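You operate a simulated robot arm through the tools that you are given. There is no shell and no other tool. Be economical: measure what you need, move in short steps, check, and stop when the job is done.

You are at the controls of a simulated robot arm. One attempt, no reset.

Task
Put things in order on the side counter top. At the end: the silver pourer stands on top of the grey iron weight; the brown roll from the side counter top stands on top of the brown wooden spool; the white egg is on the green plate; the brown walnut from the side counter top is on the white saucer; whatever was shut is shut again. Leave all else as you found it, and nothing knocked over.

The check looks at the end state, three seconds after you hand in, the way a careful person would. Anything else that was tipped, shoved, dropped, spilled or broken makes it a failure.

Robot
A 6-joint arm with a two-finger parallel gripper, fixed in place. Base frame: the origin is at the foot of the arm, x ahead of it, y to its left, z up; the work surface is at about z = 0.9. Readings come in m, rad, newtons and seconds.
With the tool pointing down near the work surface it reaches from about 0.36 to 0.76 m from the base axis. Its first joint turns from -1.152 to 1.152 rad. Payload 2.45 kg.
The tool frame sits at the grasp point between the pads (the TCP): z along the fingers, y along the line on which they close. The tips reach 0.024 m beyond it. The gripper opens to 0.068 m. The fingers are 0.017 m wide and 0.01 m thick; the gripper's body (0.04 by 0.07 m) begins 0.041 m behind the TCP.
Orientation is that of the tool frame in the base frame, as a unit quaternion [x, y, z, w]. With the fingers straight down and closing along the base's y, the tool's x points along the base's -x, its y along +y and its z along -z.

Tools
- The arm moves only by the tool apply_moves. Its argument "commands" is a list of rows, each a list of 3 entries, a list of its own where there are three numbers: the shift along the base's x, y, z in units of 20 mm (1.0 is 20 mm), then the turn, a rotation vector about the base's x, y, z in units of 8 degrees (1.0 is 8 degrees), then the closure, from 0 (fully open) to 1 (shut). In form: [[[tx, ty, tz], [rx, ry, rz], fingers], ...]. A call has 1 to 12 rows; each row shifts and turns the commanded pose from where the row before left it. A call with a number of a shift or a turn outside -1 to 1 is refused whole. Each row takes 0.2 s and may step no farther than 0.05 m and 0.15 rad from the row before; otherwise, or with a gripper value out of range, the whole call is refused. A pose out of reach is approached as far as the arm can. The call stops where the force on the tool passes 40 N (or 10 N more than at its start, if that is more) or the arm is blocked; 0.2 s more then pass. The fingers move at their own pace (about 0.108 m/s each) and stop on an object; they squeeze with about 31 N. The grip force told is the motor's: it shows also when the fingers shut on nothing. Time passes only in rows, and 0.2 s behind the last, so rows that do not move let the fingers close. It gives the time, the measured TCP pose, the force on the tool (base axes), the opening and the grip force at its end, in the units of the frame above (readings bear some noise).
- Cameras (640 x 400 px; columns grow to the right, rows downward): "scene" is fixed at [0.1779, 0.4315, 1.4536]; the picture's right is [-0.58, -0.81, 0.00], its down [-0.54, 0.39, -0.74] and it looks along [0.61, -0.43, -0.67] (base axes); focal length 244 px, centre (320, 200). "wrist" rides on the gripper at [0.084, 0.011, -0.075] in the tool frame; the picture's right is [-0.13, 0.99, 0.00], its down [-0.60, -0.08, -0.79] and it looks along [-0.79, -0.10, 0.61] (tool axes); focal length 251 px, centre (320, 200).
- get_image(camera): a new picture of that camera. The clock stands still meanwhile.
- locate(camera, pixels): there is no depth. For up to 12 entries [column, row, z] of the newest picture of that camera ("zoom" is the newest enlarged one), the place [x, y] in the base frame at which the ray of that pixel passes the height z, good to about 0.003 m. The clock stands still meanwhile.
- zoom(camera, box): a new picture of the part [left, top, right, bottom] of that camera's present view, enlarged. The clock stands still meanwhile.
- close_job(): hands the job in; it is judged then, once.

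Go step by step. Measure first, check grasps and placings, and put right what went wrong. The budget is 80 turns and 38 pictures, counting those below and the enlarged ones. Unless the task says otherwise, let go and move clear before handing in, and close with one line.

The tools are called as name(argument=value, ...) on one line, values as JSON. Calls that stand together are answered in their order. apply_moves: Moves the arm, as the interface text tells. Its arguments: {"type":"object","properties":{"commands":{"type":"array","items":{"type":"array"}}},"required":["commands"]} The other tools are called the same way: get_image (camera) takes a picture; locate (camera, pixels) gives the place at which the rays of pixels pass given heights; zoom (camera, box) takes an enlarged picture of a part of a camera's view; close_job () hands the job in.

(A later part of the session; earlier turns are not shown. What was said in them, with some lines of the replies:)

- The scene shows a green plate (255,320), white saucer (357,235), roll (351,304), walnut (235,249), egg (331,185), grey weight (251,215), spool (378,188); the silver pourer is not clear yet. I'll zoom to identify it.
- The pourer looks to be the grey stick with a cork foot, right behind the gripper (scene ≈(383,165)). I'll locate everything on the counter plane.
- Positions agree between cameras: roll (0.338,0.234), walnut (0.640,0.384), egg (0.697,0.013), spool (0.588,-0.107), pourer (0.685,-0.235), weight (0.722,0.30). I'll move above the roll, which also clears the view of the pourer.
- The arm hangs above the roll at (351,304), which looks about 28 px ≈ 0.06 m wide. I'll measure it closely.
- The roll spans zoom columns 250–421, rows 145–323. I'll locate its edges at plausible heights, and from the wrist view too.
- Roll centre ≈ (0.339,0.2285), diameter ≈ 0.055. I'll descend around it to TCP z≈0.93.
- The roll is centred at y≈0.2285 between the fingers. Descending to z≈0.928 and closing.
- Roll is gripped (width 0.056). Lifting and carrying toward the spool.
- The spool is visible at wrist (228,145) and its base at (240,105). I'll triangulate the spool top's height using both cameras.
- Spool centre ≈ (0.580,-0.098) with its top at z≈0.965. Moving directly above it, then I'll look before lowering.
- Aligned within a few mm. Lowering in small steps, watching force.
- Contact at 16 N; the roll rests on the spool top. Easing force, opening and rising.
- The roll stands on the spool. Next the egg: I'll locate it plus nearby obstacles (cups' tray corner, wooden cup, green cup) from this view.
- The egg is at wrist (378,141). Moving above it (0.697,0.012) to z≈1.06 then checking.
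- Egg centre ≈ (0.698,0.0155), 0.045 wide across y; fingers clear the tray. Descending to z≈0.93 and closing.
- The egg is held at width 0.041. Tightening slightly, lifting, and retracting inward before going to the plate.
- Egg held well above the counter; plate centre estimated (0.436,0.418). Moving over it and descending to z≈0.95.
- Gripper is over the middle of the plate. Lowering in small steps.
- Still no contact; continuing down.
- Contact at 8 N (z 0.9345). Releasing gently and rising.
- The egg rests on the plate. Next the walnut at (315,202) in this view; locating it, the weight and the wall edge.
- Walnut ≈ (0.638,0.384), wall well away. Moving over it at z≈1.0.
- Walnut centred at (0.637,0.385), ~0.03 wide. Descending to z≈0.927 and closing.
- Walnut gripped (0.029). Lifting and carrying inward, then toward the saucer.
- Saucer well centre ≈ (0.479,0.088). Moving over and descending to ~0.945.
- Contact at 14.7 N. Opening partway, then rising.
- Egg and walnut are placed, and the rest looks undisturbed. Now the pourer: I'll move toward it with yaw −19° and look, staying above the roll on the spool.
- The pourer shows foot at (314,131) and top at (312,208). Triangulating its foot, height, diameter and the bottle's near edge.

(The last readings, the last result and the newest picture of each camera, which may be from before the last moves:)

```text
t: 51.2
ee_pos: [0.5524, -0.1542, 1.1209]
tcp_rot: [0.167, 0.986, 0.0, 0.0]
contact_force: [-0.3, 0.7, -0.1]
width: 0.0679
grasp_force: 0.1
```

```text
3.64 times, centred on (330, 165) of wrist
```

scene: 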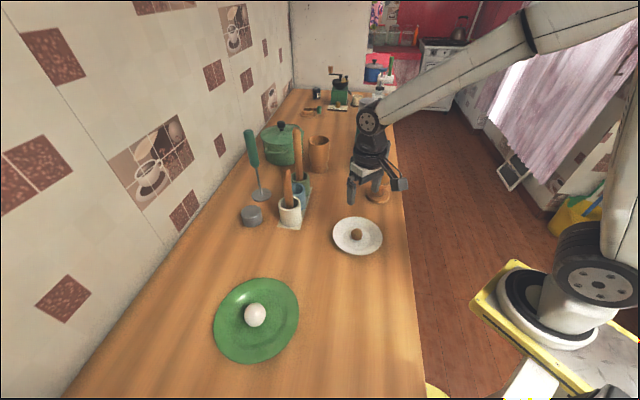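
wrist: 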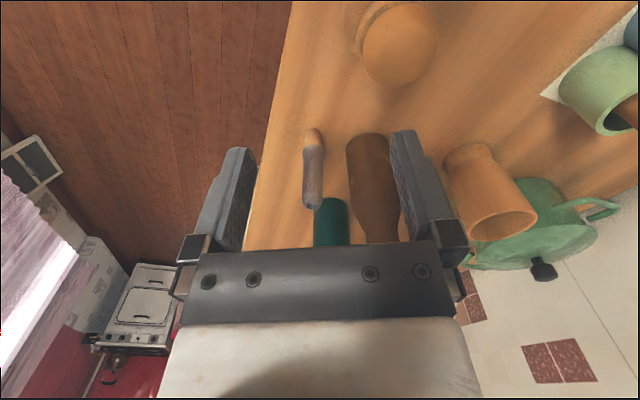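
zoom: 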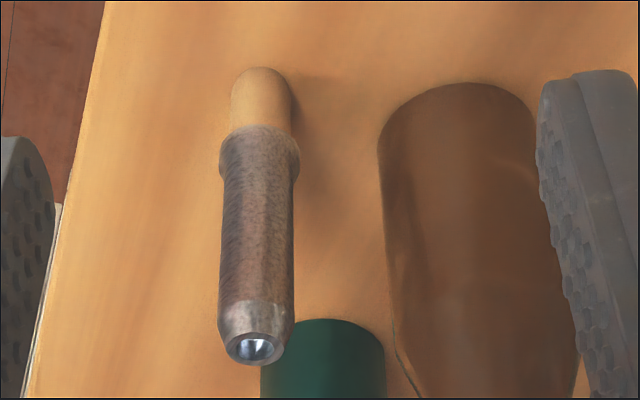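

Pourer axis ≈ (0.679,-0.226), top z≈1.024, body ≈0.027 wide; bottle surface is ~0.05 m off. I'll tilt the tool 24° outward (needed to reach the weight later) while moving above it, fingers partly closed.

apply_moves(commands=[[[0.5, -0.28, 0], [-0.327, -0.945, 0], 0.26], [[0.9, -0.51, 0], [-0.327, -0.945, 0], 0.26], [[0.9, -0.51, 0], [-0.327, -0.945, 0], 0.26], [[0.9, -0.51, 0], [0, 0, 0], 0.26], [[0.9, -0.51, 0], [0, 0, 0], 0.26], [[0.9, -0.51, 0], [0, 0, 0], 0.26], [[0.9, -0.51, 0], [0, 0, 0], 0.26], [[0.43, -0.25, 0], [0, 0, 0], 0.26], [[0, 0, -0.8], [0, 0, 0], 0.26], [[0, 0, 0], [0, 0, 0], 0.26]])

get_image(camera="wrist")

```text
t: 53.4
ee_pos: [0.6794, -0.2237, 1.1039]
tcp_rot: [0.163, 0.964, -0.035, 0.205]
contact_force: [1.2, -0.2, -0.1]
width: 0.0505
grasp_force: 0.0
```

```text
7 pictures are left
```

wrist: 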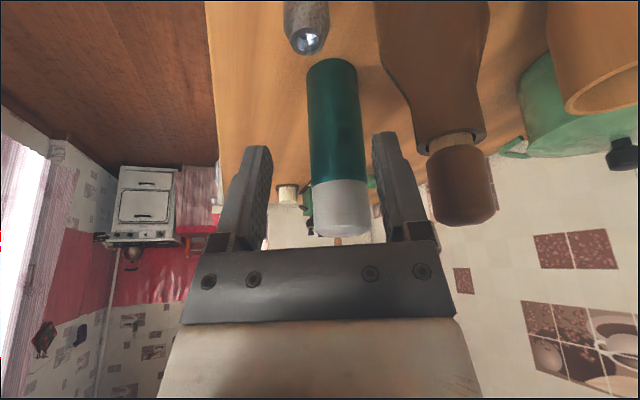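

The pourer's top is at (308,38). Locating it at its height.

locate(camera="wrist", pixels=[[308, 38, 1.02], [308, 38, 1.03], [308, 38, 1.01], [284, 25, 1.005], [330, 25, 1.005]])

```text
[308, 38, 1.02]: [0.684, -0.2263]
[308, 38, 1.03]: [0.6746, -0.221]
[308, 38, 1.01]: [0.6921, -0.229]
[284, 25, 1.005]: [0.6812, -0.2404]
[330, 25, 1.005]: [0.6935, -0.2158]
```

Centred within 2 mm. Descending to z≈0.992 and closing on the upper body.

apply_moves(commands=[[[0.05, -0.07, -1], [0, 0, 0], 0.26], [[0, 0, -1], [0, 0, 0], 0.26], [[0, 0, -1], [0, 0, 0], 0.26], [[0, 0, -1], [0, 0, 0], 0.26], [[0, 0, -1], [0, 0, 0], 0.26], [[0, 0, -0.6], [0, 0, 0], 0.26], [[0, 0, 0], [0, 0, 0], 0.26], [[0, 0, 0], [0, 0, 0], 0.4], [[0, 0, 0], [0, 0, 0], 0.5], [[0, 0, 0], [0, 0, 0], 0.65], [[0, 0, 0], [0, 0, 0], 0.75], [[0, 0, 0], [0, 0, 0], 0.75]])

```text
t: 56.0
ee_pos: [0.6811, -0.2259, 0.9939]
tcp_rot: [0.163, 0.964, -0.035, 0.205]
contact_force: [0.0, 0.0, 0.0]
width: 0.0241
grasp_force: 31.4
```

Pourer gripped (0.024). Lifting it clear; meanwhile locating the weight's rim and base from the scene picture.

apply_moves(commands=[[[0, 0, 0.5], [0, 0, 0], 0.75], [[0, 0, 1], [0, 0, 0], 0.75], [[0, 0, 1], [0, 0, 0], 0.75], [[0, 0, 1], [0, 0, 0], 0.75], [[0, 0, 1], [0, 0, 0], 0.75], [[0, 0, 1], [0, 0, 0], 0.75], [[-0.5, 0.17, 1], [0, 0, 0], 0.75], [[-0.9, 0.3, 1], [0, 0, 0], 0.75], [[-0.9, 0.3, 1], [0, 0, 0], 0.75], [[-0.9, 0.3, 1], [0, 0, 0], 0.75], [[-0.9, 0.3, 1], [0, 0, 0], 0.75], [[-0.9, 0.3, 0], [0, 0, 0], 0.75]])

locate(camera="scene", pixels=[[252.2, 226.4, 0.9], [251.5, 214.8, 0.935], [251.5, 214.8, 0.94], [251.4, 209.5, 0.93], [251.4, 209.5, 0.935], [251.4, 209.5, 0.94], [240.9, 209.5, 0.935], [261.9, 209.5, 0.935], [251.4, 204.2, 0.935], [261, 194.5, 0.9], [249, 130, 1.13], [284, 170, 1.05]])

zoom(camera="scene", box=[220, 120, 340, 240])

```text
t: 58.6
ee_pos: [0.5788, -0.1935, 1.2037]
tcp_rot: [0.163, 0.965, -0.034, 0.205]
contact_force: [0.0, -0.6, 0.0]
width: 0.0244
grasp_force: 30.9
```

```text
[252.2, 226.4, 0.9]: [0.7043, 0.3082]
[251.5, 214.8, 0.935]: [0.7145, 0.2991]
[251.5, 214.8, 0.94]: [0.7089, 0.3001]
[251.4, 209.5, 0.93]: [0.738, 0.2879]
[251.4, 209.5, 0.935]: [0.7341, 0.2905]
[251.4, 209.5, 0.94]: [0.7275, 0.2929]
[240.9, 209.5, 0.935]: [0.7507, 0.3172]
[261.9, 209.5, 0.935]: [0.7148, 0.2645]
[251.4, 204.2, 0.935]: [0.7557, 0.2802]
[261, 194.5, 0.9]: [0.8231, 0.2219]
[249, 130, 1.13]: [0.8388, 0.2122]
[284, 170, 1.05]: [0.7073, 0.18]
```

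```text
3.33 times, centred on (280, 180) of scene
```

zoom: 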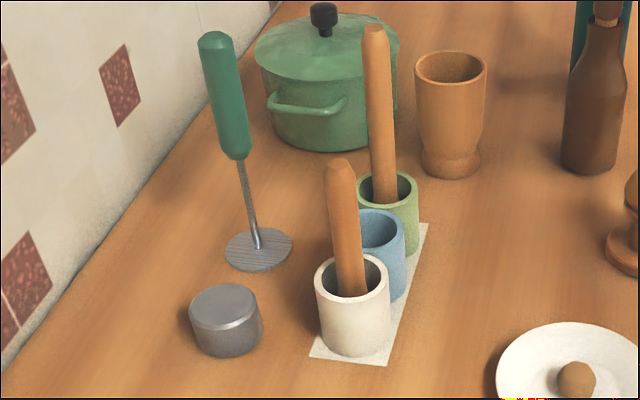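

Pourer hangs upright and clear. Weight centre ≈ (0.729,0.293), top ≈ 0.933. Swinging across, yawing +41° to line up radially with the weight, staying inward of the cups.

apply_moves(commands=[[[-0.4, 1, 0], [0, 0, 0.43], 0.75], [[-0.4, 1, 0], [0, 0, 0.43], 0.75], [[-0.4, 1, 0], [0, 0, 0.43], 0.75], [[-0.4, 1, 0], [0, 0, 0.43], 0.75], [[-0.2, 1, 0], [0, 0, 0.43], 0.75], [[-0.2, 1, 0], [0, 0, 0.43], 0.75], [[-0.2, 1, 0], [0, 0, 0.43], 0.75], [[0, 1, 0], [0, 0, 0.43], 0.75], [[0, 1, 0], [0, 0, 0.43], 0.75], [[0, 1, 0], [0, 0, 0.43], 0.75], [[0, 1, 0], [0, 0, 0.43], 0.75], [[0, 1, 0], [0, 0, 0.41], 0.75]])

apply_moves(commands=[[[0, 1, 0], [0, 0, 0], 0.75], [[0, 1, 0], [0, 0, 0], 0.75], [[0, 1, 0], [0, 0, 0], 0.75], [[0, 1, 0], [0, 0, 0], 0.75], [[0.3, 1, 0], [0, 0, 0], 0.75], [[0.6, 1, 0], [0, 0, 0], 0.75], [[0.7, 1, 0], [0, 0, 0], 0.75], [[0.8, 1, 0], [0, 0, 0], 0.75], [[0.8, 1, 0], [0, 0, 0], 0.75], [[0.8, 1, 0], [0, 0, 0], 0.75], [[0.8, 0.5, 0], [0, 0, 0], 0.75], [[0, 0, 0], [0, 0, 0], 0.75]])

get_image(camera="wrist")

```text
t: 61.2
ee_pos: [0.5375, 0.0478, 1.2053]
tcp_rot: [-0.186, 0.96, 0.039, 0.204]
contact_force: [-0.5, -0.1, -0.5]
width: 0.0242
grasp_force: 30.8
```

```text
t: 63.8
ee_pos: [0.6331, 0.2584, 1.2018]
tcp_rot: [-0.185, 0.961, 0.04, 0.204]
contact_force: [0.6, -0.2, 0.0]
width: 0.0239
grasp_force: 30.6
```

```text
5 pictures are left
```

wrist: 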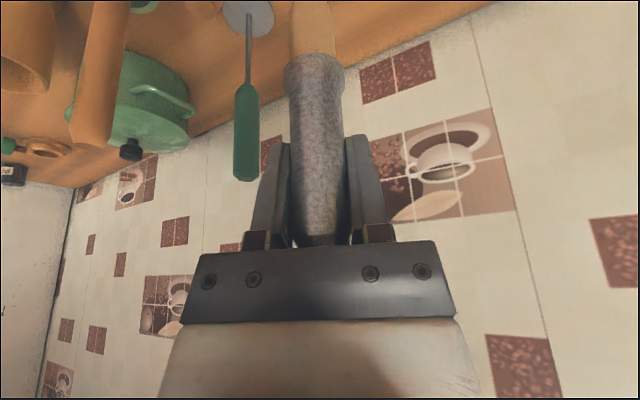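

Pourer is held upright. I'll descend here, short of the weight, so the wrist camera can see the weight and refine its position.

apply_moves(commands=[[[0, 0, -1], [0, 0, 0], 0.75], [[0, 0, -1], [0, 0, 0], 0.75], [[0, 0, -1], [0, 0, 0], 0.75], [[0, 0, -1], [0, 0, 0], 0.75], [[0, 0, -1], [0, 0, 0], 0.75], [[0, 0, -1], [0, 0, 0], 0.75], [[0, 0, 0], [0, 0, 0], 0.75]])

get_image(camera="wrist")

```text
t: 65.4
ee_pos: [0.6338, 0.2564, 1.083]
tcp_rot: [-0.186, 0.96, 0.04, 0.204]
contact_force: [0.0, 0.2, -1.0]
width: 0.0242
grasp_force: 30.9
```

```text
4 pictures are left
```

wrist: 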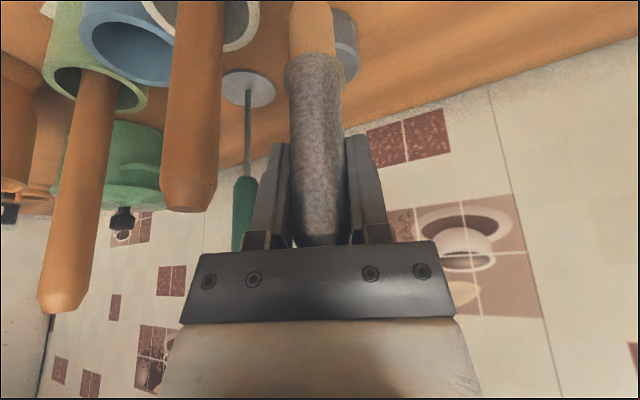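

The weight's right edge (358,50) and far rim (345,82) peek out beside the cork. Locating these.

locate(camera="wrist", pixels=[[358, 50, 0.933], [358, 40, 0.933], [345, 82, 0.933], [290, 60, 0.933], [312, 0, 0.99], [312, 28, 0.99], [334, 30, 0.99], [290, 30, 0.99]])

zoom(camera="wrist", box=[240, 0, 400, 100])

```text
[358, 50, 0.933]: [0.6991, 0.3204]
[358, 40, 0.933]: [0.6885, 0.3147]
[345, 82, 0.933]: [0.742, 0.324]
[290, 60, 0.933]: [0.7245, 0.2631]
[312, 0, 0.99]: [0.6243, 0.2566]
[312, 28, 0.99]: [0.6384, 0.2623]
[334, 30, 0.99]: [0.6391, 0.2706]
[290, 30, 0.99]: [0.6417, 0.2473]
```

```text
4.00 times, centred on (320, 50) of wrist
```

zoom: 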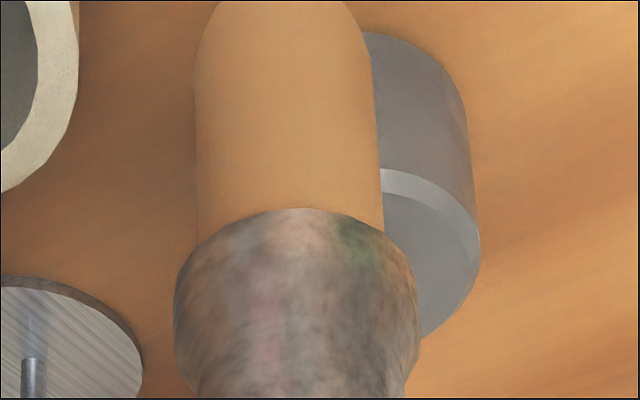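

locate(camera="zoom", pixels=[[383, 169, 0.933], [430, 185, 0.933], [465, 210, 0.933], [480, 240, 0.933], [474, 275, 0.933], [455, 308, 0.933], [420, 338, 0.933], [480, 240, 0.94], [420, 338, 0.94], [383, 169, 0.94], [372, 31, 0.9], [440, 60, 0.9]])

```text
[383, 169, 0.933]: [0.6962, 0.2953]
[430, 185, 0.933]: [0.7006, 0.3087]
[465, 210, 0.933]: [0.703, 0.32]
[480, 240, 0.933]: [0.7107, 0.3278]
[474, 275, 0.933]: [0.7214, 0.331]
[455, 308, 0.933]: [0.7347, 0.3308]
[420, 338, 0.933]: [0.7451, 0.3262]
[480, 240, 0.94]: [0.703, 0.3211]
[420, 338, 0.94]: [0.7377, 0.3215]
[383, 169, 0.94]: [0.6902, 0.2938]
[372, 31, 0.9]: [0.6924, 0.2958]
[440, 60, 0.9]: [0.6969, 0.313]
```

Circle fit gives the weight at ≈ (0.725,0.297), radius 0.031, top ≈ 0.936. Moving over it and lowering to ~1 cm above.

apply_moves(commands=[[[0.76, 0.34, 0], [0, 0, 0], 0.75], [[0.76, 0.34, 0], [0, 0, 0], 0.75], [[0.76, 0.34, 0], [0, 0, 0], 0.75], [[0.76, 0.34, 0], [0, 0, 0], 0.75], [[0.76, 0.34, 0], [0, 0, 0], 0.75], [[0.76, 0.34, 0], [0, 0, 0], 0.75], [[0, 0, -0.7], [0, 0, 0], 0.75], [[0, 0, -0.7], [0, 0, 0], 0.75], [[0, 0, -0.5], [0, 0, 0], 0.75], [[0, 0, 0], [0, 0, 0], 0.75]])

zoom(camera="scene", box=[200, 150, 300, 240])

```text
t: 67.6
ee_pos: [0.7229, 0.297, 1.0452]
tcp_rot: [-0.186, 0.96, 0.039, 0.204]
contact_force: [0.7, 0.0, -0.1]
width: 0.024
grasp_force: 30.6
```

```text
4.44 times, centred on (250, 195) of scene
```

zoom: 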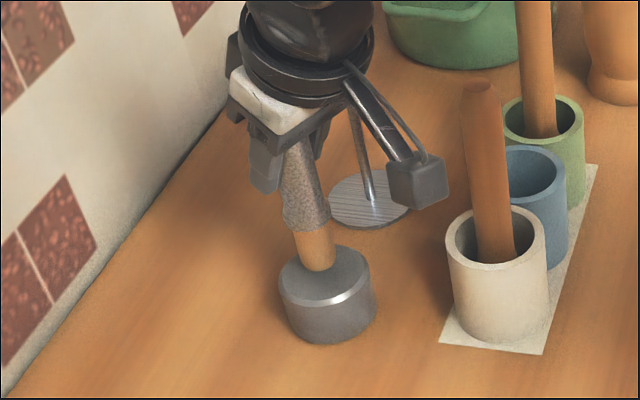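

The cork hangs over the weight's middle, ~15 mm above it. Small correction, then lowering with force checks.

apply_moves(commands=[[[-0.05, -0.1, -0.25], [0, 0, 0], 0.75], [[0, 0, -0.2], [0, 0, 0], 0.75], [[0, 0, 0], [0, 0, 0], 0.75]])

apply_moves(commands=[[[0, 0, -0.1], [0, 0, 0], 0.75], [[0, 0, 0], [0, 0, 0], 0.75]])

```text
t: 68.4
ee_pos: [0.7242, 0.2959, 1.0351]
tcp_rot: [-0.186, 0.96, 0.039, 0.204]
contact_force: [0.2, 0.1, -0.2]
width: 0.0239
grasp_force: 31.6
```

```text
t: 69.0
ee_pos: [0.723, 0.2957, 1.0348]
tcp_rot: [-0.185, 0.96, 0.039, 0.206]
contact_force: [-1.8, -1.3, 8.9]
width: 0.0242
grasp_force: 30.9
```

Contact at 8.9 N: the pourer is standing on the weight. Opening gradually, then rising straight up.

apply_moves(commands=[[[0, 0, 0.03], [0, 0, 0], 0.66], [[0, 0, 0], [0, 0, 0], 0.6], [[0, 0, 0], [0, 0, 0], 0.5], [[0, 0, 0], [0, 0, 0], 0.35], [[0, 0, 0], [0, 0, 0], 0.25], [[0, 0, 0], [0, 0, 0], 0.25]])

zoom(camera="scene", box=[200, 150, 300, 240])

```text
t: 70.4
ee_pos: [0.7226, 0.2955, 1.0355]
tcp_rot: [-0.186, 0.96, 0.04, 0.204]
contact_force: [0.8, -0.5, 0.2]
width: 0.051
grasp_force: 0.1
```

```text
4.44 times, centred on (250, 195) of scene
```

zoom: 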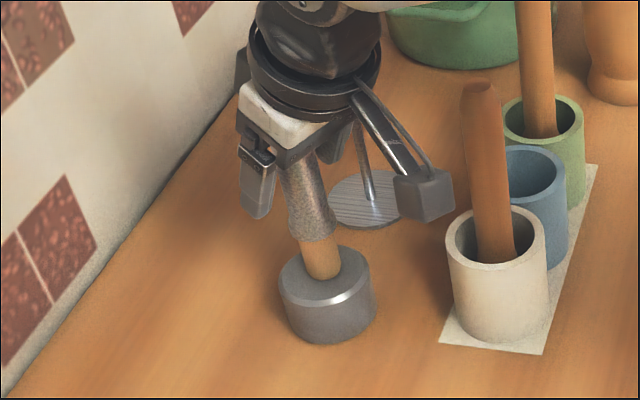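

Released and the pourer stands on the weight's middle. Rising straight up, then retracting inward.

apply_moves(commands=[[[0, 0, 0.4], [0, 0, 0], 0.25], [[0, 0, 0.8], [0, 0, 0], 0.25], [[0, 0, 1], [0, 0, 0], 0.25], [[0, 0, 1], [0, 0, 0], 0.25], [[0, 0, 1], [0, 0, 0], 0.25], [[0, 0, 1], [0, 0, 0], 0.25], [[0, 0, 1], [0, 0, 0], 0.25], [[-0.9, -0.36, 1], [0, 0, 0], 0.25], [[-0.9, -0.36, 0], [0, 0, 0], 0.25], [[-0.9, -0.36, 0], [0, 0, 0], 0.25], [[-0.9, -0.36, 0], [0, 0, 0], 0.25], [[-0.9, -0.36, 0], [0, 0, 0], 0.25]])

apply_moves(commands=[[[-0.9, -0.5, 0], [0, 0, 0], 0.25], [[-0.9, -0.9, 0], [0, 0, 0], 0.25], [[-0.9, -0.9, 0], [0, 0, 0], 0.25], [[-0.5, -1, 0], [0, 0, 0], 0.25], [[0, -1, 0], [0, 0, 0], 0.25], [[0, -1, 0], [0, 0, 0], 0.25], [[0, -1, 0], [0, 0, 0], 0.25], [[0, 0, 0], [0, 0, 0], 0.25]])

get_image(camera="scene")

```text
t: 73.0
ee_pos: [0.6314, 0.2591, 1.1782]
tcp_rot: [-0.187, 0.96, 0.039, 0.205]
contact_force: [0.3, 0.4, 1.0]
width: 0.0511
grasp_force: 0.1
```

```text
t: 74.8
ee_pos: [0.5682, 0.1335, 1.1782]
tcp_rot: [-0.186, 0.96, 0.039, 0.204]
contact_force: [-1.0, 0.0, 0.2]
width: 0.0507
grasp_force: 0.0
```

```text
0 pictures are left
```

scene: 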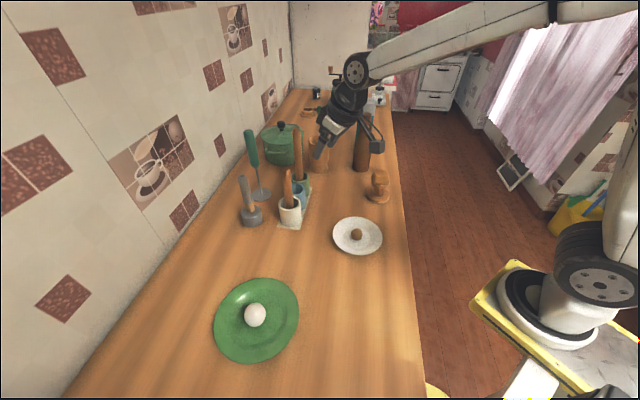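

The last picture shows the pourer upright on the weight (248,205), the roll on the spool (379,180), the egg on the plate (255,315) and the walnut on the saucer (356,234). Nothing else has moved and the arm is clear, so I'm handing in.

close_job()

```text
The job is handed in.
```

I've handed in the job: the pourer stands on the weight, the roll on the spool, the egg is on the plate and the walnut on the saucer. I opened nothing, so there was nothing to shut again, and the last picture shows nothing else moved or knocked over.
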